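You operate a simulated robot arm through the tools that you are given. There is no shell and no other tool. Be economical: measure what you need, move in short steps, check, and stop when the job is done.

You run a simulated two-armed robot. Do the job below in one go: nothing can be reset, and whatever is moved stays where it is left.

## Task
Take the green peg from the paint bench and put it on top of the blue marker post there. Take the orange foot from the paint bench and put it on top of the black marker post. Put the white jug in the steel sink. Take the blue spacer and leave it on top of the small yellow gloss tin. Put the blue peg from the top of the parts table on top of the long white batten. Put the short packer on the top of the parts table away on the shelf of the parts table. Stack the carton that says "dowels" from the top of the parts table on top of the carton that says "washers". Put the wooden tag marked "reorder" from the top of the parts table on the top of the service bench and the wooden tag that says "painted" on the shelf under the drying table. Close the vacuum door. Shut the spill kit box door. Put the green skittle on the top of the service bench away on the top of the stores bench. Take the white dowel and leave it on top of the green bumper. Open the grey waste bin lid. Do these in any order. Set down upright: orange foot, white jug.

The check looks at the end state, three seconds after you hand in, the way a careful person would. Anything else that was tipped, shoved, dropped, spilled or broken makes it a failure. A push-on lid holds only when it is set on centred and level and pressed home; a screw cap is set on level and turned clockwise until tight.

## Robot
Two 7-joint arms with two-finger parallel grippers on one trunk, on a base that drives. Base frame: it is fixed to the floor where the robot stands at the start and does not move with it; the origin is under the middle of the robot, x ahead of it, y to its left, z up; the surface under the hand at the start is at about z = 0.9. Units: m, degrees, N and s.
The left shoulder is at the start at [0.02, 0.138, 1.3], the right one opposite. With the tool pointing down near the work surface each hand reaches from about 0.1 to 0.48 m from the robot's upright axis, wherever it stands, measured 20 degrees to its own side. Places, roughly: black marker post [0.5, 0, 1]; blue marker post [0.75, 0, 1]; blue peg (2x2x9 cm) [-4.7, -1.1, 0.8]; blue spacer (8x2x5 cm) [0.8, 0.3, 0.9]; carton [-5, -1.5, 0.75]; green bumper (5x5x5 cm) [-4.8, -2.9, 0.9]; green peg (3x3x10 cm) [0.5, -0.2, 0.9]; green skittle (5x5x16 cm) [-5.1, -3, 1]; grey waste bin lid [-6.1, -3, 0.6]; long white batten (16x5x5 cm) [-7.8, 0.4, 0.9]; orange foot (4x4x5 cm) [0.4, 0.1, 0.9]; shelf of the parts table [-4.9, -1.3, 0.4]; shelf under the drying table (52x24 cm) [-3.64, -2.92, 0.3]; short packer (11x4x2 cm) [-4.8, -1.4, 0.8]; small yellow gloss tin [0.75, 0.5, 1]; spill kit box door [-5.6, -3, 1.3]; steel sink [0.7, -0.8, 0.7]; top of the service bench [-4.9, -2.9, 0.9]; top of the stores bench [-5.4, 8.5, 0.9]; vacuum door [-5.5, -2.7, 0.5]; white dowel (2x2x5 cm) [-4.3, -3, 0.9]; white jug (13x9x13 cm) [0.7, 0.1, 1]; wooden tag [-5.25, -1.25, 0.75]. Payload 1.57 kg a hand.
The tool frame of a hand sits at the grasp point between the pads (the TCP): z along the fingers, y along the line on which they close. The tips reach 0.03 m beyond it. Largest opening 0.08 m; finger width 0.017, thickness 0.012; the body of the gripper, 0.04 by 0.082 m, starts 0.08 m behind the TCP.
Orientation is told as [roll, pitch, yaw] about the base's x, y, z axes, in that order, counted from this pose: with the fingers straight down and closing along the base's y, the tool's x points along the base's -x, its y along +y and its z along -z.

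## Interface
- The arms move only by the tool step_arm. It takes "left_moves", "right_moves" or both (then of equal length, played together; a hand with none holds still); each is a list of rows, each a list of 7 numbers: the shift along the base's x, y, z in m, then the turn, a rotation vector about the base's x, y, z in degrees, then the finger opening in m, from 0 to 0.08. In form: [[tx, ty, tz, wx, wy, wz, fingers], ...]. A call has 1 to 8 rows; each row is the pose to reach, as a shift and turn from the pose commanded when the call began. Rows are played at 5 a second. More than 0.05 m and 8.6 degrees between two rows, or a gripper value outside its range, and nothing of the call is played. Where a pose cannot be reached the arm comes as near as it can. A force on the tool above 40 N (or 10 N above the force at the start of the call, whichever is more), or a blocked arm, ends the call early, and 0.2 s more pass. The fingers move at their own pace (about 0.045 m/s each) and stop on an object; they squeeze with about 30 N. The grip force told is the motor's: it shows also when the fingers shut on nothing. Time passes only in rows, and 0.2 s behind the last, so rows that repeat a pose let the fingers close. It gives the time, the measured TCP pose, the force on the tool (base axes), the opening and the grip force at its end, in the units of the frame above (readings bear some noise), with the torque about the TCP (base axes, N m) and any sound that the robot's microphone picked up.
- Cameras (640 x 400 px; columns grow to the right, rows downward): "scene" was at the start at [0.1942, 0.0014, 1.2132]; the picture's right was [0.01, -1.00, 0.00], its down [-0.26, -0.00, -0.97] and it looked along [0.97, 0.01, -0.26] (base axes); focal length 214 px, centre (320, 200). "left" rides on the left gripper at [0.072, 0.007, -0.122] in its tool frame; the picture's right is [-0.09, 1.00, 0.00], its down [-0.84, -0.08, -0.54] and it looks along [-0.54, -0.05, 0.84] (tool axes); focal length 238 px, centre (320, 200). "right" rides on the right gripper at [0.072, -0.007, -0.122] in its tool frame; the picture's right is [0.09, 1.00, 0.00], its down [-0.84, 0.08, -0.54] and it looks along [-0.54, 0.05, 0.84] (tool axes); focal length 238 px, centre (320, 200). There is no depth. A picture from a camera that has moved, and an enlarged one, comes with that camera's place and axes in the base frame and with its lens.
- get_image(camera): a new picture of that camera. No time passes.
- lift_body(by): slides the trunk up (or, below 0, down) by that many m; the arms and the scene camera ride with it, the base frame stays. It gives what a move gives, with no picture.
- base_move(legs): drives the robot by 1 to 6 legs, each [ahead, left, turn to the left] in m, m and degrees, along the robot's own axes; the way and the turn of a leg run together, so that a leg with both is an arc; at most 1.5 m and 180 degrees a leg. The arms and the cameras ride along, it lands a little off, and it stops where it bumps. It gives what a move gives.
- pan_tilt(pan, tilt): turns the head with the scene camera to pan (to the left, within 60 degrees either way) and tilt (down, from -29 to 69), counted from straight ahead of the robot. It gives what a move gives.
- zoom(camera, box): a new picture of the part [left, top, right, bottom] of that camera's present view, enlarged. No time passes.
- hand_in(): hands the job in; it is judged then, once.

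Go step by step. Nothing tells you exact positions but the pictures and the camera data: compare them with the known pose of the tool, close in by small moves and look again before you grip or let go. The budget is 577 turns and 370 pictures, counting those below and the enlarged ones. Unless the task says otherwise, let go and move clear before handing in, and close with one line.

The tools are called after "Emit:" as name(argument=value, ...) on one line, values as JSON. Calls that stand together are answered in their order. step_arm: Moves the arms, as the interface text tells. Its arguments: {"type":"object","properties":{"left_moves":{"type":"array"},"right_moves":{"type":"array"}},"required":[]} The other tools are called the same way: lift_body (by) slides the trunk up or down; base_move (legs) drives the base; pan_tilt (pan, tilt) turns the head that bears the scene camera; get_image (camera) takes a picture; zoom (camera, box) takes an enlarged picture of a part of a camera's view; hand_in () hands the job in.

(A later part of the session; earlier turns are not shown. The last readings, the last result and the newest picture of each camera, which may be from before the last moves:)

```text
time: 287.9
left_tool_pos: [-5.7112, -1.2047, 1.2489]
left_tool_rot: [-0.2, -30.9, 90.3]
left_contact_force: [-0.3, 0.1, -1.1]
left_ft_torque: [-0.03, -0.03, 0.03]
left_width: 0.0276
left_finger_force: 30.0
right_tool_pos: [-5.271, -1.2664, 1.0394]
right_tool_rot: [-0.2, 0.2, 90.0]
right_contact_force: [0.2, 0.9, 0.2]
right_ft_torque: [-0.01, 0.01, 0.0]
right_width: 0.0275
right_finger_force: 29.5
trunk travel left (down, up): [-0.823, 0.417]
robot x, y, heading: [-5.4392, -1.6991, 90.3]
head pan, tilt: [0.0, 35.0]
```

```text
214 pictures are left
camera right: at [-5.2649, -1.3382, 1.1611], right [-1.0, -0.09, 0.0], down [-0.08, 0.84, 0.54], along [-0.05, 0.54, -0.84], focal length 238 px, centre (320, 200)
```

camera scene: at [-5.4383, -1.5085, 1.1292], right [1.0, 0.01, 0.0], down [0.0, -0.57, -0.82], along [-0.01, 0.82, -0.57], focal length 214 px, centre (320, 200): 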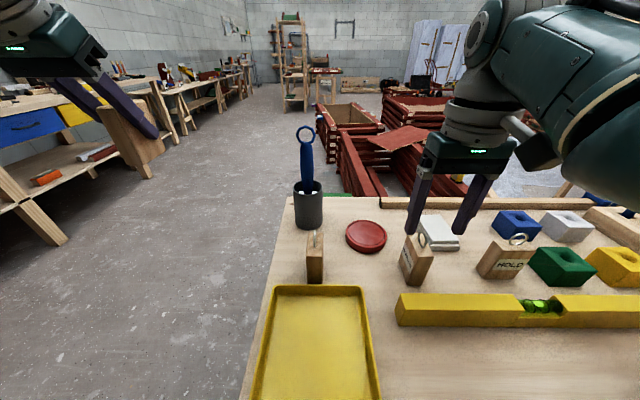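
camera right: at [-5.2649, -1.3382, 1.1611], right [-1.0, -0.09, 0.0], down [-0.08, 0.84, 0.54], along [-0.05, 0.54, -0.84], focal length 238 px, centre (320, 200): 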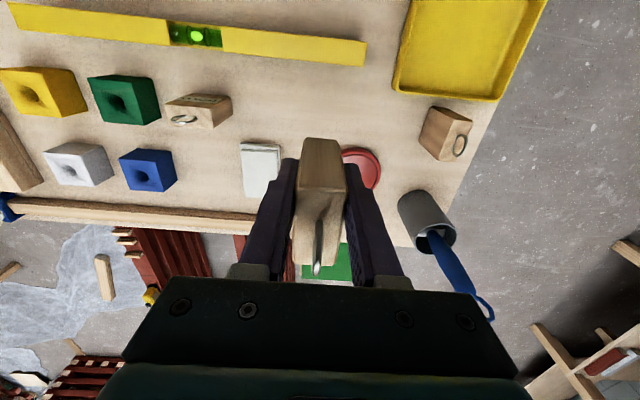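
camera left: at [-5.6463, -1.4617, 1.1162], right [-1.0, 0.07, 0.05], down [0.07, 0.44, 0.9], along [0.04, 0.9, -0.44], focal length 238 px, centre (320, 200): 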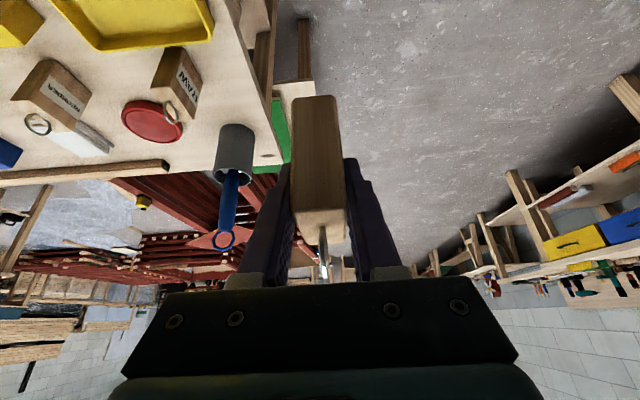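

Both tags are held. I back off and turn to face the service bench.

Emit:
base_move(legs=[[-0.32, 0, 0], [0, 0, 90], [0, 0, 89]])

Emit:
pan_tilt(pan=0, tilt=20)

Emit:
get_image(camera="scene")

Emit:
pan_tilt(pan=45, tilt=20)

Emit:
get_image(camera="scene")

```text
time: 297.7
left_tool_pos: [-5.1648, -2.5091, 1.2489]
left_tool_rot: [-0.2, -30.9, -90.1]
left_contact_force: [0.2, -0.7, -0.5]
left_ft_torque: [0.03, 0.0, 0.01]
left_width: 0.0273
left_finger_force: 29.8
right_tool_pos: [-5.6043, -2.4434, 1.0406]
right_tool_rot: [-0.3, 0.2, -90.5]
right_contact_force: [0.1, -1.0, -1.2]
right_ft_torque: [-0.01, -0.01, 0.01]
right_width: 0.0275
right_finger_force: 30.4
trunk travel left (down, up): [-0.823, 0.417]
robot x, y, heading: [-5.4333, -2.0157, -90.0]
head pan, tilt: [0.0, 35.0]
```

```text
time: 298.4
left_tool_pos: [-5.165, -2.5078, 1.2491]
left_tool_rot: [-0.1, -31.0, -90.1]
left_contact_force: [-0.4, -0.6, -1.1]
left_ft_torque: [0.0, 0.0, 0.04]
left_width: 0.0271
left_finger_force: 29.2
right_tool_pos: [-5.6045, -2.4432, 1.0401]
right_tool_rot: [-0.2, 0.2, -90.5]
right_contact_force: [-0.7, -0.3, -0.1]
right_ft_torque: [0.03, -0.05, -0.03]
right_width: 0.0273
right_finger_force: 30.0
trunk travel left (down, up): [-0.823, 0.417]
robot x, y, heading: [-5.4346, -2.0144, -90.0]
head pan, tilt: [0.0, 20.0]
```

```text
213 pictures are left
camera scene: at [-5.4336, -2.2067, 1.353], right [-1.0, 0.0, 0.0], down [0.0, 0.34, -0.94], along [0.0, -0.94, -0.34], focal length 214 px, centre (320, 200)
```

scene: 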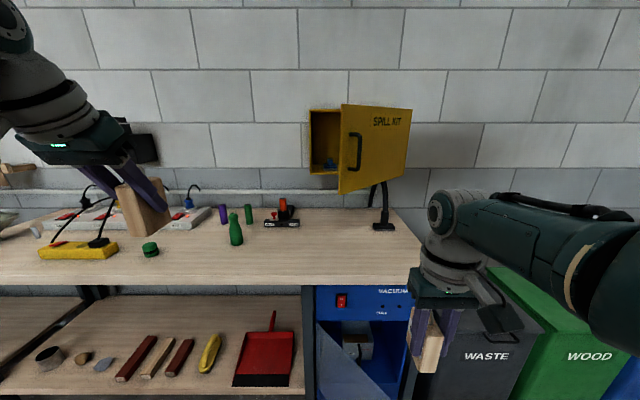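

```text
time: 299.6
left_tool_pos: [-5.1665, -2.5086, 1.2485]
left_tool_rot: [-0.2, -30.8, -90.2]
left_contact_force: [0.5, 0.5, -1.4]
left_ft_torque: [0.0, 0.06, 0.03]
left_width: 0.0276
left_finger_force: 30.2
right_tool_pos: [-5.6039, -2.4436, 1.0405]
right_tool_rot: [-0.2, 0.2, -90.5]
right_contact_force: [0.2, -0.1, -0.5]
right_ft_torque: [0.02, 0.02, 0.0]
right_width: 0.0276
right_finger_force: 30.4
trunk travel left (down, up): [-0.823, 0.417]
robot x, y, heading: [-5.4333, -2.0168, -89.8]
head pan, tilt: [45.0, 20.0]
```

```text
212 pictures are left
camera scene: at [-5.3678, -2.1795, 1.3531], right [-0.71, -0.71, 0.0], down [-0.24, 0.24, -0.94], along [0.66, -0.67, -0.34], focal length 214 px, centre (320, 200)
```

scene: 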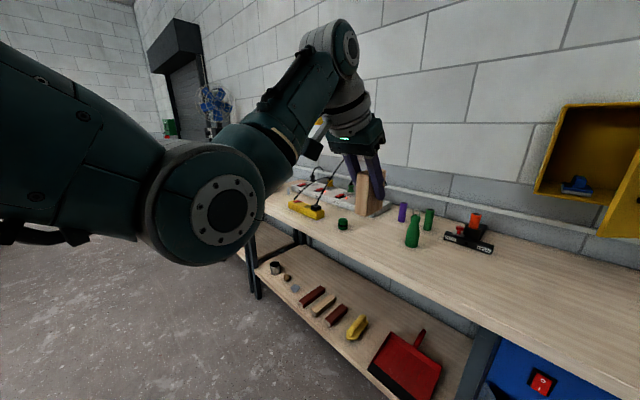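

The bench front is at y≈-2.73 with free space around (-5.3,-2.86). I shift east and drive up to set REORDER there.

Emit:
base_move(legs=[[0, 0.3, 0], [0.4, 0, 0]])

Emit:
pan_tilt(pan=0, tilt=35)

Emit:
get_image(camera="scene")

Emit:
get_image(camera="right")

```text
time: 303.7
left_tool_pos: [-4.8641, -2.9064, 1.2472]
left_tool_rot: [0.0, -31.0, -90.2]
left_contact_force: [-1.4, 0.6, -0.8]
left_ft_torque: [-0.01, -0.02, -0.01]
left_width: 0.0275
left_finger_force: 29.7
right_tool_pos: [-5.3022, -2.8413, 1.0406]
right_tool_rot: [-0.1, 0.2, -90.4]
right_contact_force: [0.3, 0.0, -0.8]
right_ft_torque: [-0.01, 0.01, 0.01]
right_width: 0.0271
right_finger_force: 30.0
trunk travel left (down, up): [-0.823, 0.417]
robot x, y, heading: [-5.1357, -2.4127, -90.1]
head pan, tilt: [45.0, 20.0]
```

```text
time: 304.8
left_tool_pos: [-4.8651, -2.9067, 1.2474]
left_tool_rot: [0.0, -30.9, -90.2]
left_contact_force: [-0.3, -0.1, -0.8]
left_ft_torque: [0.01, -0.01, -0.02]
left_width: 0.0275
left_finger_force: 30.2
right_tool_pos: [-5.303, -2.84, 1.0393]
right_tool_rot: [-0.3, 0.2, -90.5]
right_contact_force: [0.1, 0.1, -1.1]
right_ft_torque: [-0.02, -0.01, 0.0]
right_width: 0.0273
right_finger_force: 29.9
trunk travel left (down, up): [-0.823, 0.417]
robot x, y, heading: [-5.135, -2.4137, -90.0]
head pan, tilt: [0.0, 35.0]
```

```text
211 pictures are left
camera scene: at [-5.1328, -2.5993, 1.3292], right [-1.0, 0.0, 0.0], down [0.0, 0.57, -0.82], along [0.0, -0.82, -0.57], focal length 214 px, centre (320, 200)
```

scene: 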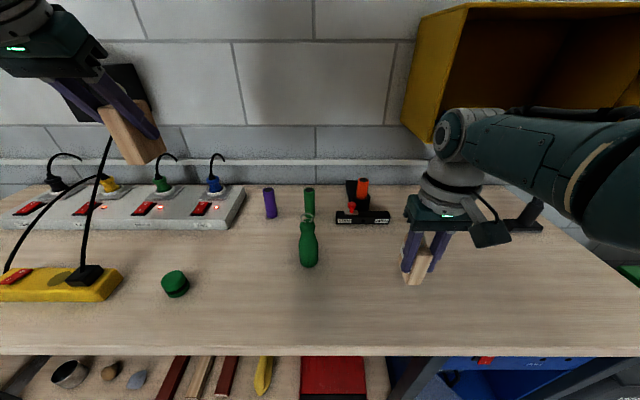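

```text
210 pictures are left
camera right: at [-5.3075, -2.7699, 1.161], right [1.0, 0.09, 0.0], down [0.07, -0.84, 0.54], along [0.04, -0.54, -0.84], focal length 238 px, centre (320, 200)
```

right: 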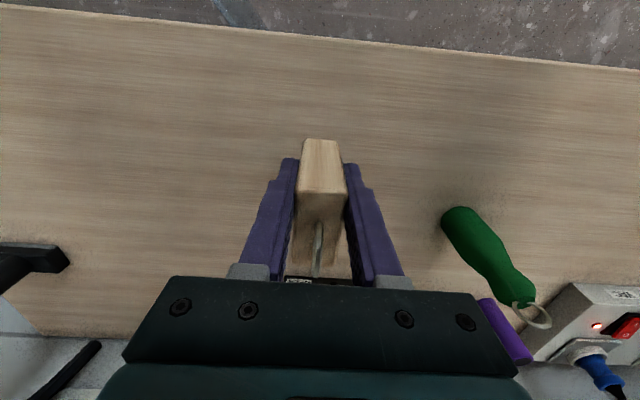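

Emit:
step_arm(right_moves=[[0, 0, -0.03, 0, 0, 0, 0], [0, 0, -0.055, 0, 0, 0, 0], [0, 0, -0.065, 0, 0, 0, 0], [0, 0, -0.07, 0, 0, 0, 0], [0, 0, -0.075, 0, 0, 0, 0], [0, 0, -0.08, 0, 0, 0, 0]])

Emit:
zoom(camera="scene", box=[300, 160, 560, 340])

```text
time: 306.2
left_tool_pos: [-4.8653, -2.9062, 1.2472]
left_tool_rot: [-0.1, -30.8, -90.1]
left_contact_force: [0.6, 0.3, -1.2]
left_ft_torque: [-0.01, -0.01, 0.02]
left_width: 0.0274
left_finger_force: 29.8
right_tool_pos: [-5.3066, -2.8136, 0.9821]
right_tool_rot: [-0.1, 0.3, -90.5]
right_contact_force: [-0.2, -0.3, -0.4]
right_ft_torque: [0.02, 0.01, 0.0]
right_width: 0.0271
right_finger_force: 30.1
right hand out of reach, approached as far as the arm can: row 1, 2, 3, 4, 5, 6
trunk travel left (down, up): [-0.823, 0.417]
robot x, y, heading: [-5.1301, -2.4097, -89.8]
head pan, tilt: [0.0, 35.0]
```

```text
2.22 times, centred on (430, 250) of scene
camera zoom: at [-5.1329, -2.5994, 1.3293], right [-1.0, 0.0, 0.0], down [0.0, 0.57, -0.82], along [0.0, -0.82, -0.57], focal length 477 px, centre (76, 89)
```

zoom: 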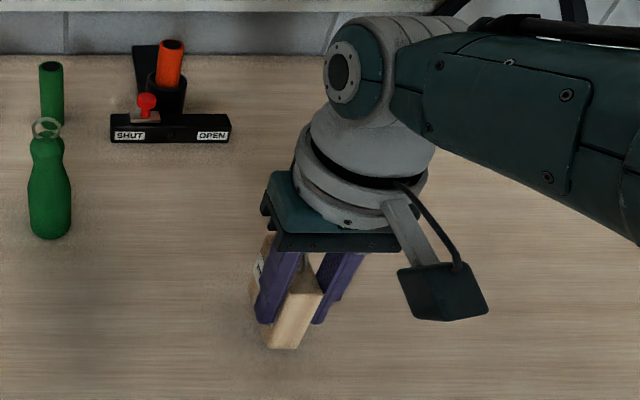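

Emit:
lift_body(by=-0.015)

Emit:
lift_body(by=-0.008)

Emit:
zoom(camera="scene", box=[380, 220, 500, 310])

```text
time: 306.8
left_tool_pos: [-4.8643, -2.9064, 1.2321]
left_tool_rot: [-0.1, -30.9, -90.0]
left_contact_force: [0.0, 0.0, -1.6]
left_ft_torque: [0.04, 0.0, 0.04]
left_width: 0.0272
left_finger_force: 30.2
right_tool_pos: [-5.307, -2.8142, 0.9668]
right_tool_rot: [-0.3, 0.3, -90.4]
right_contact_force: [-0.1, 0.1, -0.6]
right_ft_torque: [0.04, 0.02, 0.03]
right_width: 0.0274
right_finger_force: 29.9
trunk travel left (down, up): [-0.808, 0.432]
robot x, y, heading: [-5.1344, -2.4142, -89.9]
head pan, tilt: [0.0, 35.0]
```

```text
time: 307.4
left_tool_pos: [-4.8651, -2.9053, 1.226]
left_tool_rot: [-0.2, -30.9, -90.0]
left_contact_force: [-0.4, -0.5, -0.6]
left_ft_torque: [0.05, 0.0, -0.01]
left_width: 0.0273
left_finger_force: 29.7
right_tool_pos: [-5.3078, -2.8138, 0.9598]
right_tool_rot: [-0.3, 0.1, -90.4]
right_contact_force: [1.7, 9.1, 27.5]
right_ft_torque: [0.06, -0.18, -0.02]
right_width: 0.0275
right_finger_force: 29.9
trunk travel left (down, up): [-0.8, 0.44]
robot x, y, heading: [-5.1308, -2.4172, -90.0]
head pan, tilt: [0.0, 35.0]
```

```text
4.44 times, centred on (440, 265) of scene
camera zoom: at [-5.1332, -2.5994, 1.3068], right [-1.0, 0.0, 0.0], down [0.0, 0.57, -0.82], along [0.0, -0.82, -0.57], focal length 953 px, centre (-213, -89)
```

zoom: 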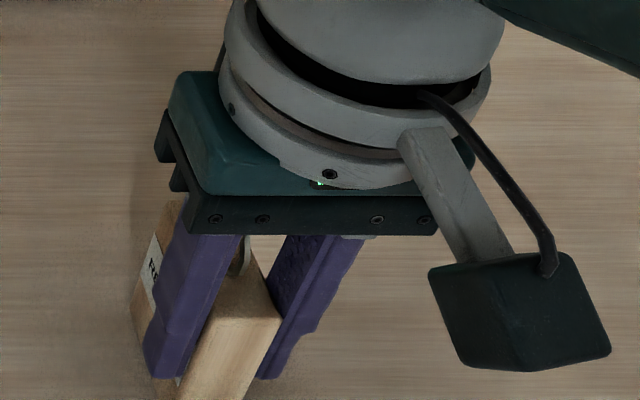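

Contact on the bench. I release and lift with the trunk.

Emit:
step_arm(right_moves=[[0, 0, 0, 0, 0, 0, 0.03], [0, 0, 0, 0, 0, 0, 0.055], [0, 0, 0, 0, 0, 0, 0.055], [0, 0, 0, 0, 0, 0, 0.055]])

Emit:
lift_body(by=0.12)

Emit:
get_image(camera="scene")

```text
time: 308.4
left_tool_pos: [-4.8644, -2.9058, 1.225]
left_tool_rot: [-0.1, -30.8, -90.1]
left_contact_force: [-0.2, -0.3, -0.7]
left_ft_torque: [0.01, 0.01, 0.02]
left_width: 0.0273
left_finger_force: 29.9
right_tool_pos: [-5.307, -2.8145, 0.9584]
right_tool_rot: [-0.2, 0.2, -90.4]
right_contact_force: [0.0, 0.6, -0.4]
right_ft_torque: [-0.01, 0.01, -0.01]
right_width: 0.055
right_finger_force: 0.0
trunk travel left (down, up): [-0.8, 0.44]
robot x, y, heading: [-5.133, -2.4132, -89.6]
head pan, tilt: [0.0, 35.0]
```

```text
time: 309.9
left_tool_pos: [-4.8648, -2.9061, 1.3441]
left_tool_rot: [-0.1, -30.8, -90.2]
left_contact_force: [0.2, 0.3, 0.0]
left_ft_torque: [0.02, 0.02, -0.01]
left_width: 0.0274
left_finger_force: 29.7
right_tool_pos: [-5.3075, -2.8134, 1.0776]
right_tool_rot: [-0.2, 0.3, -90.3]
right_contact_force: [0.0, -0.2, 0.3]
right_ft_torque: [-0.04, 0.01, 0.0]
right_width: 0.055
right_finger_force: 0.0
trunk travel left (down, up): [-0.92, 0.32]
robot x, y, heading: [-5.1349, -2.414, -89.9]
head pan, tilt: [0.0, 35.0]
```

```text
207 pictures are left
camera scene: at [-5.1328, -2.5993, 1.4262], right [-1.0, 0.0, 0.0], down [0.0, 0.57, -0.82], along [0.0, -0.82, -0.57], focal length 214 px, centre (320, 200)
```

scene: 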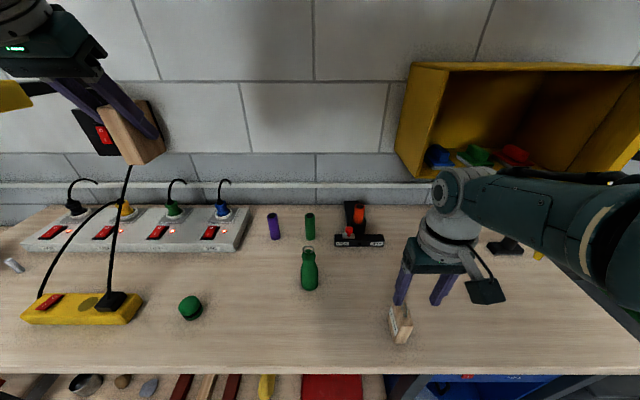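

REORDER stands on the bench. Next PAINTED to the shelf under the drying table; I back off and drive east.

Emit:
base_move(legs=[[-0.4, 0, 0], [0, 1.3, 0]])

Emit:
lift_body(by=-0.4)

Emit:
pan_tilt(pan=10, tilt=30)

Emit:
get_image(camera="scene")

```text
time: 318.5
left_tool_pos: [-3.5868, -2.5315, 1.3461]
left_tool_rot: [-0.1, -30.8, -91.7]
left_contact_force: [-0.3, 0.1, 0.4]
left_ft_torque: [0.01, 0.01, 0.03]
left_width: 0.0273
left_finger_force: 29.9
right_tool_pos: [-4.0264, -2.4275, 1.079]
right_tool_rot: [-0.2, 0.2, -91.8]
right_contact_force: [-0.3, -0.8, -0.3]
right_ft_torque: [-0.01, 0.02, 0.01]
right_width: 0.055
right_finger_force: 0.0
trunk travel left (down, up): [-0.92, 0.32]
robot x, y, heading: [-3.8414, -2.0302, -91.5]
head pan, tilt: [0.0, 35.0]
```

```text
time: 322.3
left_tool_pos: [-3.5858, -2.5321, 0.9446]
left_tool_rot: [-0.1, -30.8, -91.7]
left_contact_force: [0.3, 0.9, -1.4]
left_ft_torque: [0.01, 0.0, -0.01]
left_width: 0.0273
left_finger_force: 29.8
right_tool_pos: [-4.0273, -2.4288, 0.6793]
right_tool_rot: [-0.2, 0.2, -91.8]
right_contact_force: [-0.4, -0.4, 0.7]
right_ft_torque: [0.02, 0.03, 0.02]
right_width: 0.055
right_finger_force: 0.1
trunk travel left (down, up): [-0.52, 0.72]
robot x, y, heading: [-3.8426, -2.0346, -91.3]
head pan, tilt: [0.0, 35.0]
```

```text
time: 323.0
left_tool_pos: [-3.5854, -2.5325, 0.9455]
left_tool_rot: [0.0, -30.7, -91.8]
left_contact_force: [-0.2, -0.4, -0.7]
left_ft_torque: [0.03, -0.01, 0.01]
left_width: 0.0276
left_finger_force: 29.8
right_tool_pos: [-4.0258, -2.4283, 0.6789]
right_tool_rot: [-0.2, 0.2, -91.9]
right_contact_force: [-0.7, -0.3, -0.1]
right_ft_torque: [0.03, -0.02, 0.0]
right_width: 0.0549
right_finger_force: 0.1
trunk travel left (down, up): [-0.52, 0.72]
robot x, y, heading: [-3.843, -2.032, -91.6]
head pan, tilt: [10.0, 30.0]
```

```text
206 pictures are left
camera scene: at [-3.8308, -2.2196, 1.034], right [-0.99, -0.15, 0.0], down [-0.07, 0.49, -0.87], along [0.13, -0.86, -0.5], focal length 214 px, centre (320, 200)
```

scene: 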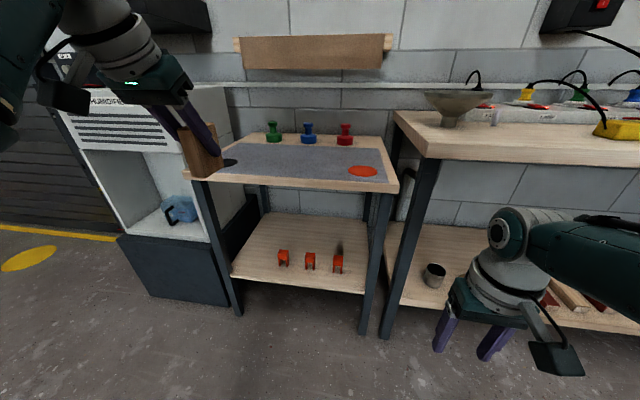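

The shelf has free space near x≈-3.46 (right of the left leg, beside the clips). I bring the arms into position and align.

Emit:
step_arm(left_moves=[[-0.02, 0, -0.03, 0, 0, 0, 0], [-0.04, 0, -0.06, 0, 0, 0, 0], [-0.06, 0, -0.09, 0, 0, 0, 0], [-0.08, 0, -0.12, 0, 0, 0, 0], [-0.1, 0, -0.15, 0, 0, 0, 0], [-0.127, 0, -0.18, 0, 0, 0, 0]], right_moves=[[0, 0.015, 0.03, 0, 0, 0, 0.055], [0, 0.03, 0.06, 0, 0, 0, 0.055], [0, 0.05, 0.09, 0, 0, 0, 0.055], [0, 0.07, 0.12, 0, 0, 0, 0.055], [0, 0.09, 0.15, 0, 0, 0, 0.055], [0, 0.1, 0.17, 0, 0, 0, 0.055]])

Emit:
base_move(legs=[[0, 0, 1.6], [0, 0.25, 0]])

Emit:
lift_body(by=-0.35)

Emit:
get_image(camera="scene")

Emit:
get_image(camera="left")

```text
time: 324.6
left_tool_pos: [-3.7129, -2.5328, 0.7656]
left_tool_rot: [-0.2, -30.8, -91.5]
left_contact_force: [0.1, 0.6, -1.0]
left_ft_torque: [0.0, -0.01, 0.03]
left_width: 0.0275
left_finger_force: 29.6
right_tool_pos: [-4.0642, -2.3482, 0.8112]
right_tool_rot: [-4.8, -0.1, -93.4]
right_contact_force: [-0.4, -0.4, -0.8]
right_ft_torque: [0.01, -0.03, 0.04]
right_width: 0.0549
right_finger_force: 0.0
right hand out of reach, approached as far as the arm can: row 5, 6
trunk travel left (down, up): [-0.52, 0.72]
robot x, y, heading: [-3.846, -2.0264, -91.4]
head pan, tilt: [10.0, 30.0]
stopped in row 6 (right hand): the arm was blocked; the commanded pose is now the measured one
```

```text
time: 326.8
left_tool_pos: [-3.4494, -2.528, 0.7654]
left_tool_rot: [-0.2, -30.9, -89.8]
left_contact_force: [-0.1, 0.1, -0.1]
left_ft_torque: [0.01, 0.0, -0.03]
left_width: 0.0273
left_finger_force: 30.2
right_tool_pos: [-3.8055, -2.3541, 0.8096]
right_tool_rot: [-4.8, 0.1, -91.7]
right_contact_force: [0.0, -0.6, -0.8]
right_ft_torque: [0.01, -0.03, -0.02]
right_width: 0.0548
right_finger_force: 0.1
trunk travel left (down, up): [-0.52, 0.72]
robot x, y, heading: [-3.594, -2.0314, -89.6]
head pan, tilt: [10.0, 30.0]
```

```text
time: 330.2
left_tool_pos: [-3.4498, -2.5285, 0.4167]
left_tool_rot: [-0.2, -30.9, -89.9]
left_contact_force: [0.1, 0.9, -0.6]
left_ft_torque: [-0.01, 0.02, -0.01]
left_width: 0.0273
left_finger_force: 29.9
right_tool_pos: [-3.8065, -2.353, 0.4604]
right_tool_rot: [-5.0, -0.1, -91.7]
right_contact_force: [0.1, -0.2, -0.4]
right_ft_torque: [-0.02, -0.02, 0.01]
right_width: 0.0549
right_finger_force: 0.1
trunk travel left (down, up): [-0.17, 1.07]
robot x, y, heading: [-3.5949, -2.028, -89.9]
head pan, tilt: [10.0, 30.0]
```

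```text
205 pictures are left
camera scene: at [-3.5761, -2.2183, 0.6841], right [-0.98, -0.18, 0.0], down [-0.09, 0.49, -0.87], along [0.15, -0.85, -0.5], focal length 214 px, centre (320, 200)
```

scene: 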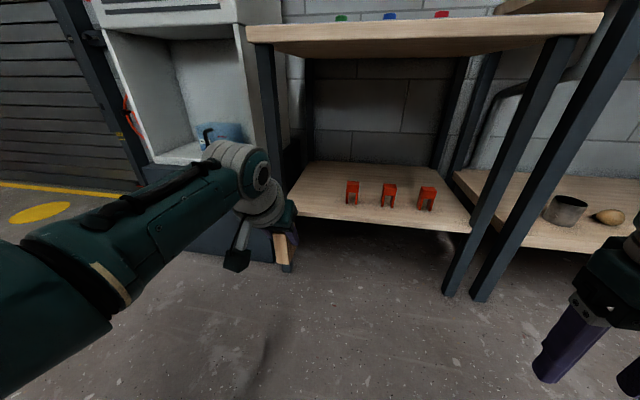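

```text
204 pictures are left
camera left: at [-3.4423, -2.4033, 0.4832], right [1.0, -0.08, 0.04], down [-0.07, -0.44, 0.89], along [-0.05, -0.89, -0.44], focal length 238 px, centre (320, 200)
```

left: 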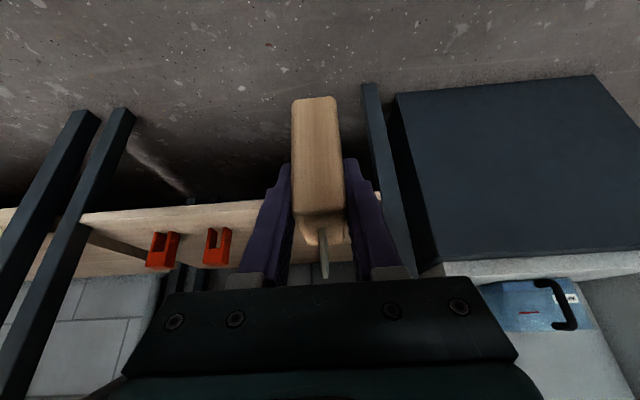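

Emit:
step_arm(left_moves=[[-0.02, 0, 0, 0, 0, 0, 0], [-0.02, 0, 0, 0, 0, 0, 0]])

Emit:
base_move(legs=[[0.18, 0, 0]])

Emit:
get_image(camera="scene")

Emit:
get_image(camera="left")

```text
time: 330.8
left_tool_pos: [-3.4693, -2.528, 0.4155]
left_tool_rot: [-0.1, -31.0, -90.0]
left_contact_force: [0.5, -0.5, -0.6]
left_ft_torque: [-0.01, 0.0, -0.01]
left_width: 0.0274
left_finger_force: 30.2
right_tool_pos: [-3.8068, -2.3528, 0.461]
right_tool_rot: [-5.0, 0.0, -91.8]
right_contact_force: [1.1, 0.6, 0.4]
right_ft_torque: [-0.04, 0.06, -0.02]
right_width: 0.0551
right_finger_force: 0.0
trunk travel left (down, up): [-0.17, 1.07]
robot x, y, heading: [-3.5983, -2.0335, -89.8]
head pan, tilt: [10.0, 30.0]
```

```text
time: 332.3
left_tool_pos: [-3.4677, -2.7046, 0.4141]
left_tool_rot: [-0.1, -30.8, -89.8]
left_contact_force: [0.4, -0.2, -0.8]
left_ft_torque: [0.0, 0.0, 0.04]
left_width: 0.0274
left_finger_force: 29.7
right_tool_pos: [-3.806, -2.5294, 0.4607]
right_tool_rot: [-5.0, 0.1, -91.6]
right_contact_force: [0.5, -0.1, 0.7]
right_ft_torque: [-0.01, 0.03, 0.0]
right_width: 0.0551
right_finger_force: 0.0
trunk travel left (down, up): [-0.17, 1.07]
robot x, y, heading: [-3.591, -2.2091, -89.6]
head pan, tilt: [10.0, 30.0]
```

```text
203 pictures are left
camera scene: at [-3.5748, -2.3954, 0.6838], right [-0.98, -0.18, 0.0], down [-0.09, 0.49, -0.87], along [0.16, -0.85, -0.5], focal length 214 px, centre (320, 200)
```

scene: 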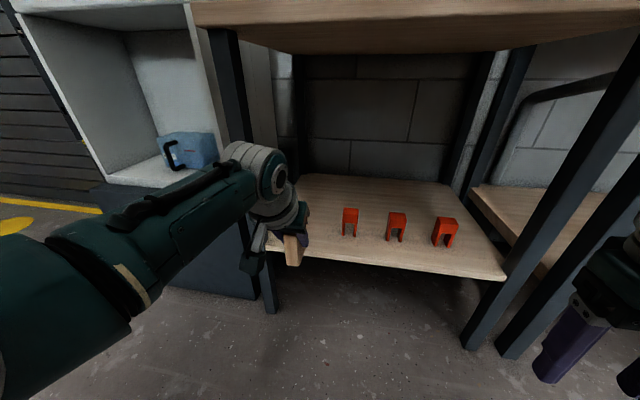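

```text
202 pictures are left
camera left: at [-3.4608, -2.58, 0.4821], right [1.0, -0.08, 0.04], down [-0.07, -0.44, 0.89], along [-0.05, -0.89, -0.45], focal length 238 px, centre (320, 200)
```

left: 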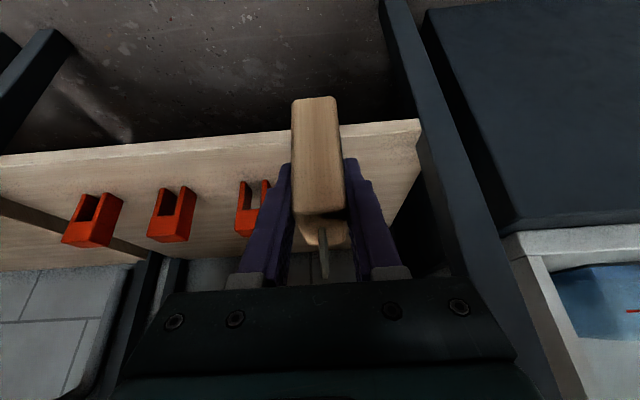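

Emit:
base_move(legs=[[0.08, 0, 0], [0.07, 0, 0]])

Emit:
step_arm(left_moves=[[0, 0, -0.01, 0, 0, 0, 0], [0, 0, -0.02, 0, 0, 0, 0], [0, 0, -0.03, 0, 0, 0, 0], [0, 0, -0.036, 0, 0, 0, 0], [0, 0, -0.042, 0, 0, 0, 0]])

Emit:
get_image(camera="scene")

Emit:
get_image(camera="left")

```text
time: 334.0
left_tool_pos: [-3.4665, -2.8524, 0.4141]
left_tool_rot: [-0.2, -30.8, -89.9]
left_contact_force: [-0.2, -0.2, -1.6]
left_ft_torque: [0.0, -0.03, -0.01]
left_width: 0.0274
left_finger_force: 29.6
right_tool_pos: [-3.8059, -2.6796, 0.4598]
right_tool_rot: [-5.1, 0.1, -91.7]
right_contact_force: [-0.6, -0.4, 0.1]
right_ft_torque: [-0.01, -0.02, 0.01]
right_width: 0.0549
right_finger_force: 0.2
trunk travel left (down, up): [-0.17, 1.07]
robot x, y, heading: [-3.5889, -2.3583, -89.9]
head pan, tilt: [10.0, 30.0]
```

```text
time: 335.2
left_tool_pos: [-3.4667, -2.8539, 0.3718]
left_tool_rot: [-0.2, -30.8, -89.8]
left_contact_force: [0.5, -0.2, -0.2]
left_ft_torque: [0.03, -0.03, 0.01]
left_width: 0.0273
left_finger_force: 29.6
right_tool_pos: [-3.8044, -2.6804, 0.4613]
right_tool_rot: [-5.1, 0.1, -91.7]
right_contact_force: [0.1, -0.3, 1.0]
right_ft_torque: [0.0, 0.04, -0.03]
right_width: 0.0553
right_finger_force: 0.1
trunk travel left (down, up): [-0.17, 1.07]
robot x, y, heading: [-3.5935, -2.3574, -89.7]
head pan, tilt: [10.0, 30.0]
```

```text
201 pictures are left
camera scene: at [-3.5738, -2.5448, 0.6841], right [-0.98, -0.18, 0.0], down [-0.09, 0.49, -0.87], along [0.16, -0.85, -0.5], focal length 214 px, centre (320, 200)
```

scene: 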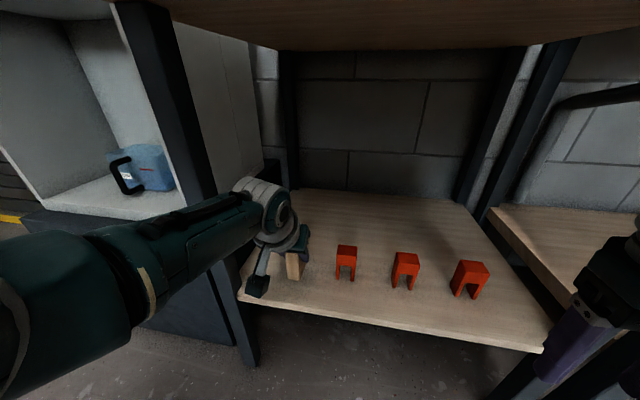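

```text
200 pictures are left
camera left: at [-3.4597, -2.7299, 0.4401], right [1.0, -0.08, 0.04], down [-0.07, -0.44, 0.89], along [-0.05, -0.89, -0.45], focal length 238 px, centre (320, 200)
```

left: 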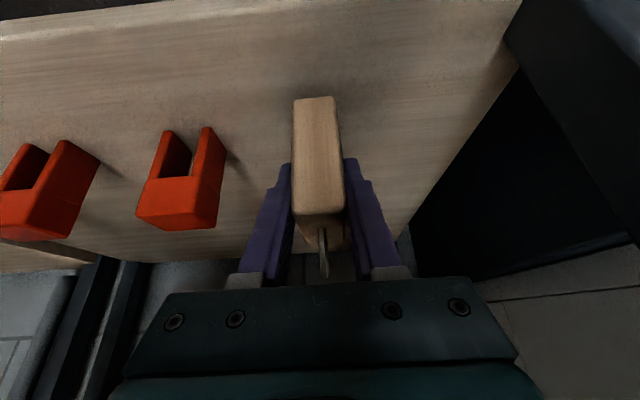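

Emit:
step_arm(left_moves=[[0, 0, -0.004, 0, 0, 0, 0], [0, 0, -0.008, 0, 0, 0, 0], [0, 0, -0.012, 0, 0, 0, 0], [0, 0, -0.015, 0, 0, 0, 0]])

Emit:
zoom(camera="scene", box=[220, 180, 420, 320])

```text
time: 336.2
left_tool_pos: [-3.4655, -2.8525, 0.3582]
left_tool_rot: [-0.1, -30.8, -89.7]
left_contact_force: [0.9, -0.5, -1.2]
left_ft_torque: [0.02, 0.01, 0.0]
left_width: 0.0276
left_finger_force: 30.0
right_tool_pos: [-3.8055, -2.6803, 0.4614]
right_tool_rot: [-5.1, 0.1, -91.6]
right_contact_force: [-0.8, -0.1, 0.0]
right_ft_torque: [-0.03, 0.05, 0.0]
right_width: 0.0551
right_finger_force: 0.1
trunk travel left (down, up): [-0.17, 1.07]
robot x, y, heading: [-3.5903, -2.3548, -89.5]
head pan, tilt: [10.0, 30.0]
```

```text
2.86 times, centred on (320, 250) of scene
camera zoom: at [-3.5738, -2.5446, 0.684], right [-0.98, -0.18, 0.0], down [-0.09, 0.49, -0.87], along [0.16, -0.85, -0.5], focal length 613 px, centre (320, 57)
```

zoom: 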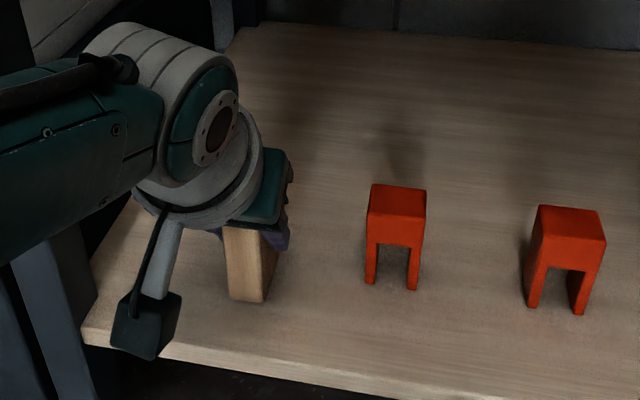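

Emit:
step_arm(left_moves=[[0, 0, -0.003, 0, 0, 0, 0], [0, 0, -0.006, 0, 0, 0, 0], [0, 0, -0.009, 0, 0, 0, 0], [0, 0, -0.012, 0, 0, 0, 0]])

Emit:
zoom(camera="scene", box=[220, 180, 420, 320])

```text
time: 337.2
left_tool_pos: [-3.4675, -2.8571, 0.3498]
left_tool_rot: [-0.2, -31.3, -89.9]
left_contact_force: [-2.0, 5.4, 32.9]
left_ft_torque: [0.04, -0.06, -0.05]
left_width: 0.0277
left_finger_force: 30.2
right_tool_pos: [-3.8042, -2.6812, 0.4621]
right_tool_rot: [-5.2, -0.1, -91.8]
right_contact_force: [-0.4, 0.1, -0.2]
right_ft_torque: [-0.01, -0.02, 0.0]
right_width: 0.055
right_finger_force: 0.1
trunk travel left (down, up): [-0.17, 1.07]
robot x, y, heading: [-3.5934, -2.3586, -89.4]
head pan, tilt: [10.0, 30.0]
```

```text
2.86 times, centred on (320, 250) of scene
camera zoom: at [-3.5736, -2.5465, 0.6845], right [-0.98, -0.18, 0.0], down [-0.09, 0.49, -0.87], along [0.16, -0.85, -0.5], focal length 613 px, centre (320, 57)
```

zoom: 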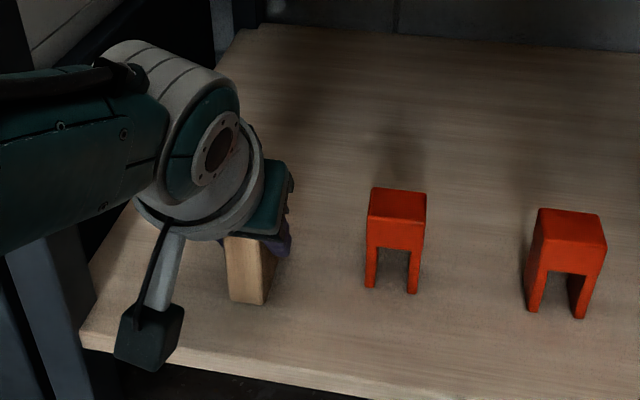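

Contact. I ease off, release, and withdraw along the finger axis, then back out.

Emit:
step_arm(left_moves=[[0, 0, 0.003, 0, 0, 0, 0], [0, 0, 0.003, 0, 0, 0, 0.055], [0, 0, 0.003, 0, 0, 0, 0.055], [0, 0, 0.003, 0, 0, 0, 0.055], [0, 0.02, 0.04, 0, 0, 0, 0.055], [0, 0.04, 0.08, 0, 0, 0, 0.055], [0, 0.05, 0.1, 0, 0, 0, 0.055]])

Emit:
base_move(legs=[[-0.4, 0, 0]])

Emit:
get_image(camera="scene")

```text
time: 338.8
left_tool_pos: [-3.4665, -2.8033, 0.4438]
left_tool_rot: [-0.1, -30.6, -90.0]
left_contact_force: [0.2, 0.1, -0.6]
left_ft_torque: [-0.02, -0.01, 0.01]
left_width: 0.0549
left_finger_force: 0.0
right_tool_pos: [-3.8064, -2.6793, 0.4606]
right_tool_rot: [-5.1, 0.0, -91.8]
right_contact_force: [0.3, 0.3, 1.4]
right_ft_torque: [-0.02, 0.01, -0.03]
right_width: 0.0552
right_finger_force: 0.1
trunk travel left (down, up): [-0.17, 1.07]
robot x, y, heading: [-3.5923, -2.3535, -89.7]
head pan, tilt: [10.0, 30.0]
```

```text
time: 341.3
left_tool_pos: [-3.4705, -2.4069, 0.4452]
left_tool_rot: [-0.2, -30.8, -90.0]
left_contact_force: [-0.3, 0.2, 0.5]
left_ft_torque: [0.01, 0.05, 0.02]
left_width: 0.0549
left_finger_force: 0.0
right_tool_pos: [-3.8079, -2.2812, 0.4599]
right_tool_rot: [-5.2, 0.0, -91.8]
right_contact_force: [0.7, 0.8, -0.1]
right_ft_torque: [-0.02, -0.01, 0.04]
right_width: 0.055
right_finger_force: 0.0
trunk travel left (down, up): [-0.17, 1.07]
robot x, y, heading: [-3.5927, -1.9578, -90.1]
head pan, tilt: [10.0, 30.0]
```

```text
197 pictures are left
camera scene: at [-3.5763, -2.147, 0.6841], right [-0.98, -0.18, 0.0], down [-0.09, 0.49, -0.87], along [0.15, -0.85, -0.5], focal length 214 px, centre (320, 200)
```

scene: 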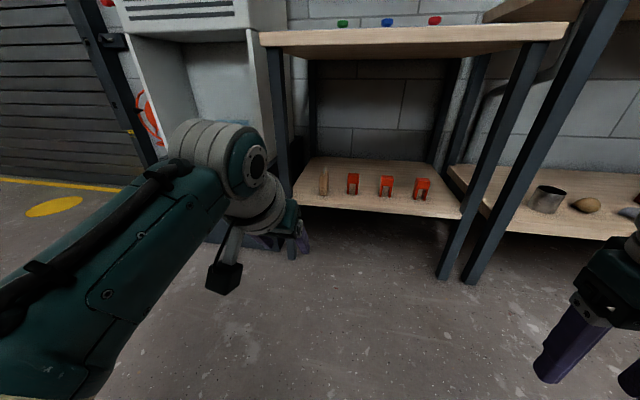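

PAINTED stands on the shelf. Next the white dowel and green bumper on the service bench: raise the trunk, level the left hand, drive over.

Emit:
lift_body(by=0.4)

Emit:
lift_body(by=0.28)

Emit:
step_arm(left_moves=[[0, 0, 0, 8, 0, 0, 0.05], [0, 0, 0, 16, 0, 0, 0.05], [0, 0, 0, 24, 0, 0, 0.05], [0, 0, 0, 31, 0, 0, 0.05], [0, 0, 0, 31, 0, 0, 0.05]])

Emit:
base_move(legs=[[0, -0.8, 0], [0.35, 0, 0]])

Emit:
pan_tilt(pan=0, tilt=40)

Emit:
get_image(camera="scene")

```text
time: 345.1
left_tool_pos: [-3.4702, -2.4057, 0.8449]
left_tool_rot: [-0.1, -30.7, -90.0]
left_contact_force: [-0.1, -0.2, -0.5]
left_ft_torque: [0.0, 0.0, 0.0]
left_width: 0.055
left_finger_force: 0.0
right_tool_pos: [-3.8079, -2.2806, 0.8596]
right_tool_rot: [-5.0, 0.0, -91.9]
right_contact_force: [-0.7, -0.2, -0.4]
right_ft_torque: [-0.02, -0.03, -0.01]
right_width: 0.0551
right_finger_force: 0.0
trunk travel left (down, up): [-0.57, 0.67]
robot x, y, heading: [-3.5935, -1.9586, -89.4]
head pan, tilt: [10.0, 30.0]
```

```text
time: 347.9
left_tool_pos: [-3.4715, -2.4078, 1.1251]
left_tool_rot: [-0.2, -30.7, -90.0]
left_contact_force: [-0.1, 0.1, 0.0]
left_ft_torque: [-0.04, 0.0, 0.02]
left_width: 0.0548
left_finger_force: 0.1
right_tool_pos: [-3.8087, -2.2807, 1.1406]
right_tool_rot: [-5.1, 0.0, -91.9]
right_contact_force: [0.4, 0.3, -1.2]
right_ft_torque: [-0.01, 0.0, 0.01]
right_width: 0.0551
right_finger_force: 0.1
trunk travel left (down, up): [-0.85, 0.39]
robot x, y, heading: [-3.5922, -1.9569, -89.7]
head pan, tilt: [10.0, 30.0]
```

```text
time: 349.1
left_tool_pos: [-3.4693, -2.4073, 1.1268]
left_tool_rot: [-0.2, 0.2, -90.0]
left_contact_force: [0.6, 0.1, 0.5]
left_ft_torque: [0.02, 0.01, 0.01]
left_width: 0.0501
left_finger_force: 0.0
right_tool_pos: [-3.8084, -2.2808, 1.1411]
right_tool_rot: [-5.1, 0.0, -91.9]
right_contact_force: [-1.0, 0.7, -0.6]
right_ft_torque: [-0.01, 0.03, 0.01]
right_width: 0.0551
right_finger_force: 0.0
trunk travel left (down, up): [-0.85, 0.39]
robot x, y, heading: [-3.5946, -1.9583, -90.1]
head pan, tilt: [10.0, 30.0]
```

```text
time: 355.3
left_tool_pos: [-4.2585, -2.7659, 1.1258]
left_tool_rot: [-0.2, 0.1, -89.0]
left_contact_force: [0.3, 0.6, -0.2]
left_ft_torque: [-0.03, -0.02, -0.03]
left_width: 0.0499
left_finger_force: 0.1
right_tool_pos: [-4.5999, -2.647, 1.1399]
right_tool_rot: [-5.1, 0.1, -90.6]
right_contact_force: [0.7, 0.1, -0.4]
right_ft_torque: [0.01, 0.03, -0.02]
right_width: 0.0549
right_finger_force: 0.0
trunk travel left (down, up): [-0.85, 0.39]
robot x, y, heading: [-4.391, -2.3173, -88.6]
head pan, tilt: [10.0, 30.0]
```

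```text
time: 356.1
left_tool_pos: [-4.258, -2.7647, 1.1253]
left_tool_rot: [-0.2, 0.2, -88.9]
left_contact_force: [-0.6, 0.1, -0.3]
left_ft_torque: [-0.01, 0.03, 0.0]
left_width: 0.0498
left_finger_force: 0.1
right_tool_pos: [-4.5992, -2.6471, 1.1403]
right_tool_rot: [-5.2, 0.0, -90.8]
right_contact_force: [-0.5, -0.2, -0.6]
right_ft_torque: [0.0, 0.02, -0.01]
right_width: 0.0548
right_finger_force: 0.1
trunk travel left (down, up): [-0.85, 0.39]
robot x, y, heading: [-4.3926, -2.3184, -88.5]
head pan, tilt: [0.0, 40.0]
```

```text
196 pictures are left
camera scene: at [-4.3854, -2.5036, 1.3487], right [-1.0, -0.02, 0.0], down [-0.02, 0.64, -0.77], along [0.02, -0.77, -0.64], focal length 214 px, centre (320, 200)
```

scene: 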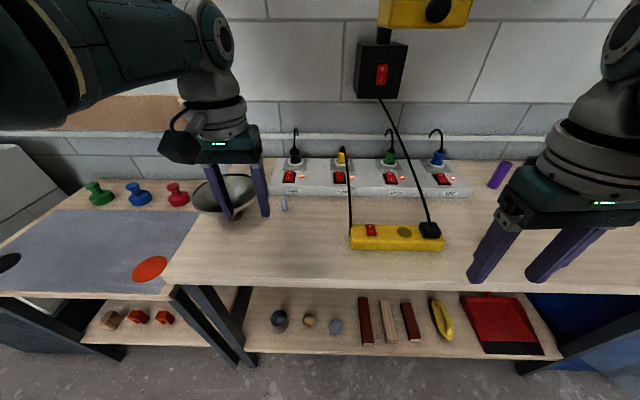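

Emit:
zoom(camera="scene", box=[180, 150, 340, 250])

Emit:
get_image(camera="left")

```text
4.00 times, centred on (260, 200) of scene
camera zoom: at [-4.3854, -2.5036, 1.3487], right [-1.0, -0.02, 0.0], down [-0.02, 0.64, -0.77], along [0.02, -0.77, -0.64], focal length 858 px, centre (560, 200)
```

zoom: 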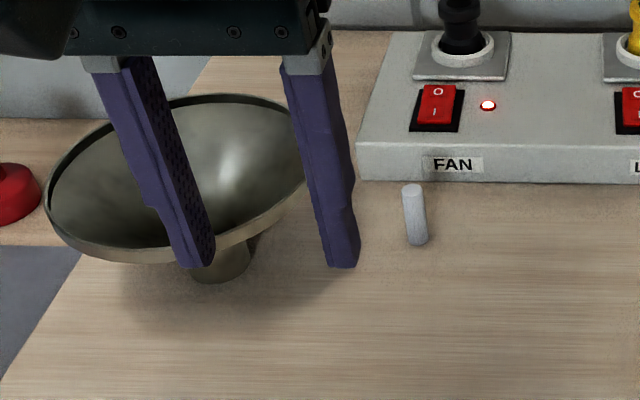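

```text
194 pictures are left
camera left: at [-4.2521, -2.6933, 1.2477], right [1.0, -0.07, 0.0], down [-0.06, -0.84, 0.54], along [-0.04, -0.54, -0.84], focal length 238 px, centre (320, 200)
```

left: 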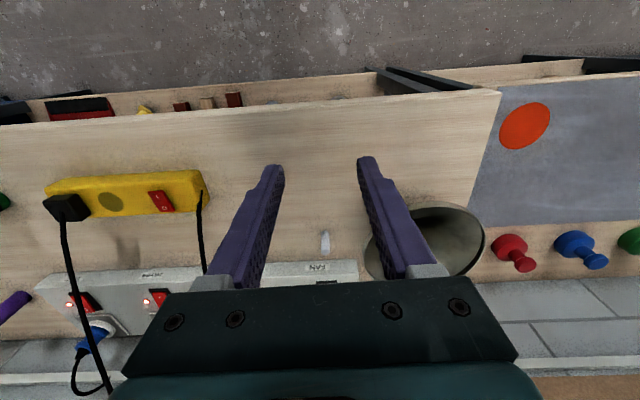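

The dowel stands at about (-4.264,-2.989). I move the right hand clear and drive closer.

Emit:
step_arm(right_moves=[[-0.03, 0.01, 0.0, 0, 0, 0, 0.055], [-0.05, 0.03, 0.0, 0, 0, 0, 0.055]], left_moves=[[-0.002, 0, -0.0, 0, 0, -0.5, 0.04], [-0.006, 0, -0.0, 0, 0, -1, 0.04]])

Emit:
base_move(legs=[[0.2, 0, -1.4]])

Emit:
get_image(camera="left")

Emit:
get_image(camera="scene")

```text
time: 356.6
left_tool_pos: [-4.2638, -2.7641, 1.1254]
left_tool_rot: [-0.1, 0.2, -89.9]
left_contact_force: [0.5, 0.2, 0.4]
left_ft_torque: [-0.04, 0.0, 0.01]
left_width: 0.04
left_finger_force: 0.1
right_tool_pos: [-4.6508, -2.6176, 1.1413]
right_tool_rot: [-5.5, 0.0, -90.7]
right_contact_force: [-0.3, 0.2, -0.3]
right_ft_torque: [0.01, 0.0, -0.01]
right_width: 0.0552
right_finger_force: 0.1
trunk travel left (down, up): [-0.85, 0.39]
robot x, y, heading: [-4.3901, -2.3206, -88.5]
head pan, tilt: [0.0, 40.0]
```

```text
time: 358.2
left_tool_pos: [-4.269, -2.9648, 1.1258]
left_tool_rot: [-0.1, 0.3, -90.9]
left_contact_force: [0.0, 0.2, 0.4]
left_ft_torque: [0.01, 0.0, -0.02]
left_width: 0.0399
left_finger_force: 0.0
right_tool_pos: [-4.6524, -2.8104, 1.1402]
right_tool_rot: [-5.3, 0.1, -91.8]
right_contact_force: [-0.3, -0.1, 0.1]
right_ft_torque: [0.02, -0.02, -0.01]
right_width: 0.0548
right_finger_force: 0.0
trunk travel left (down, up): [-0.85, 0.39]
robot x, y, heading: [-4.3905, -2.5183, -89.7]
head pan, tilt: [0.0, 40.0]
```

```text
193 pictures are left
camera left: at [-4.2605, -2.8935, 1.2481], right [0.99, -0.11, 0.0], down [-0.09, -0.84, 0.54], along [-0.06, -0.54, -0.84], focal length 238 px, centre (320, 200)
```

left: 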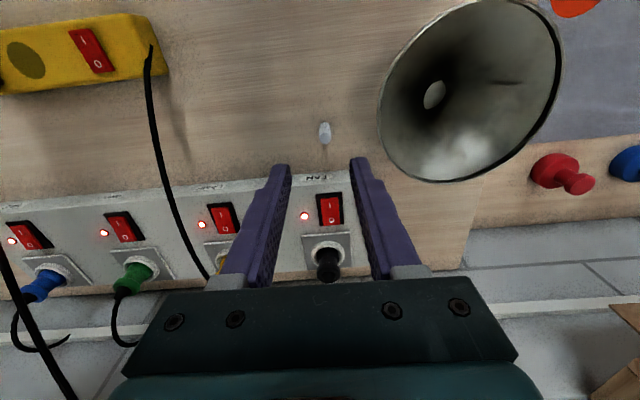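

```text
192 pictures are left
camera scene: at [-4.3858, -2.7022, 1.3487], right [-1.0, -0.01, 0.0], down [0.0, 0.64, -0.77], along [0.0, -0.77, -0.64], focal length 214 px, centre (320, 200)
```

scene: 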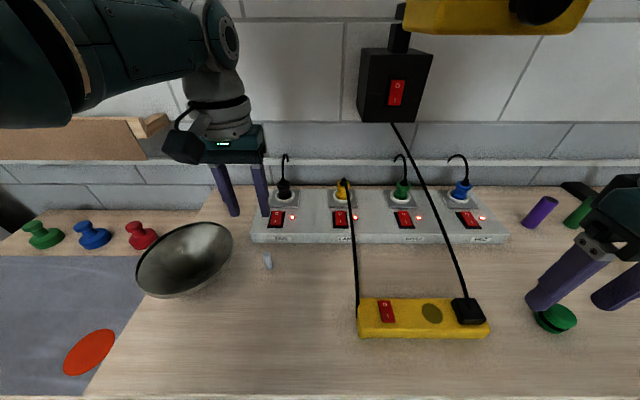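

Emit:
step_arm(left_moves=[[0.003, -0.012, 0, 0, 0, 0.5, 0.04], [0.005, -0.025, 0, 0, 0, 0.9, 0.04], [0.005, -0.025, 0, 0, 0, 0.9, 0.04]])

Emit:
lift_body(by=-0.12)

Emit:
get_image(camera="left")

Emit:
zoom(camera="scene", box=[140, 120, 380, 300])

```text
time: 359.0
left_tool_pos: [-4.26, -2.9727, 1.1305]
left_tool_rot: [-0.2, 0.1, -89.8]
left_contact_force: [-0.1, 0.3, 0.5]
left_ft_torque: [-0.01, -0.01, -0.02]
left_width: 0.0403
left_finger_force: 0.0
left hand out of reach, approached as far as the arm can: row 1, 2, 3
right_tool_pos: [-4.654, -2.8116, 1.1407]
right_tool_rot: [-5.5, 0.1, -91.9]
right_contact_force: [0.2, -0.4, -0.5]
right_ft_torque: [-0.04, 0.01, -0.03]
right_width: 0.0552
right_finger_force: 0.0
trunk travel left (down, up): [-0.85, 0.39]
robot x, y, heading: [-4.3869, -2.5212, -89.4]
head pan, tilt: [0.0, 40.0]
```

```text
time: 360.5
left_tool_pos: [-4.2613, -2.9728, 1.011]
left_tool_rot: [-0.2, 0.2, -90.0]
left_contact_force: [0.4, -0.2, -0.1]
left_ft_torque: [-0.06, 0.0, -0.03]
left_width: 0.0402
left_finger_force: 0.1
right_tool_pos: [-4.6531, -2.8105, 1.0213]
right_tool_rot: [-5.3, -0.1, -91.9]
right_contact_force: [0.2, -0.2, -0.1]
right_ft_torque: [-0.05, -0.02, -0.02]
right_width: 0.055
right_finger_force: 0.0
trunk travel left (down, up): [-0.73, 0.51]
robot x, y, heading: [-4.3911, -2.5201, -89.5]
head pan, tilt: [0.0, 40.0]
```

```text
191 pictures are left
camera left: at [-4.2539, -2.9011, 1.1336], right [1.0, -0.09, 0.0], down [-0.08, -0.84, 0.54], along [-0.05, -0.54, -0.84], focal length 238 px, centre (320, 200)
```

left: 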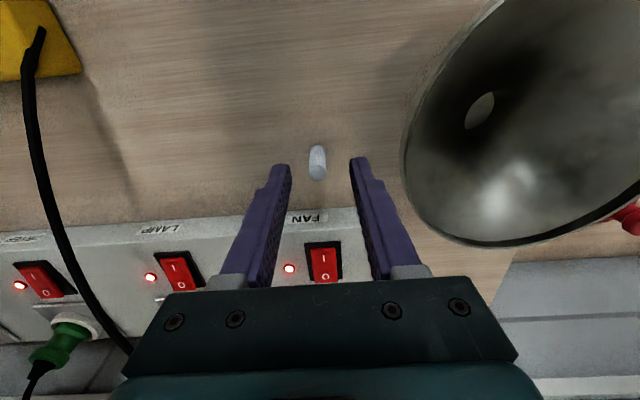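

```text
2.22 times, centred on (260, 210) of scene
camera zoom: at [-4.3859, -2.7023, 1.2287], right [-1.0, -0.01, 0.0], down [0.0, 0.64, -0.77], along [0.0, -0.77, -0.64], focal length 477 px, centre (453, 178)
```

zoom: 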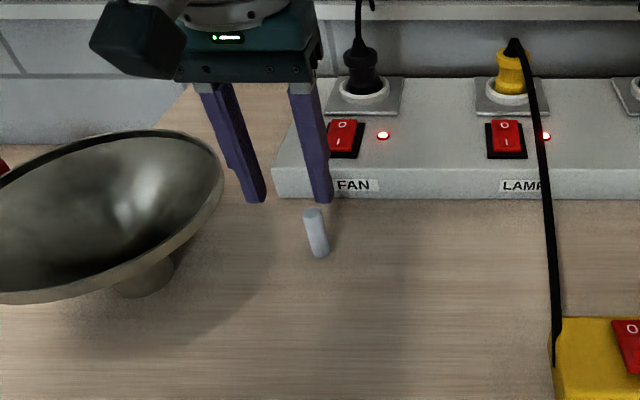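

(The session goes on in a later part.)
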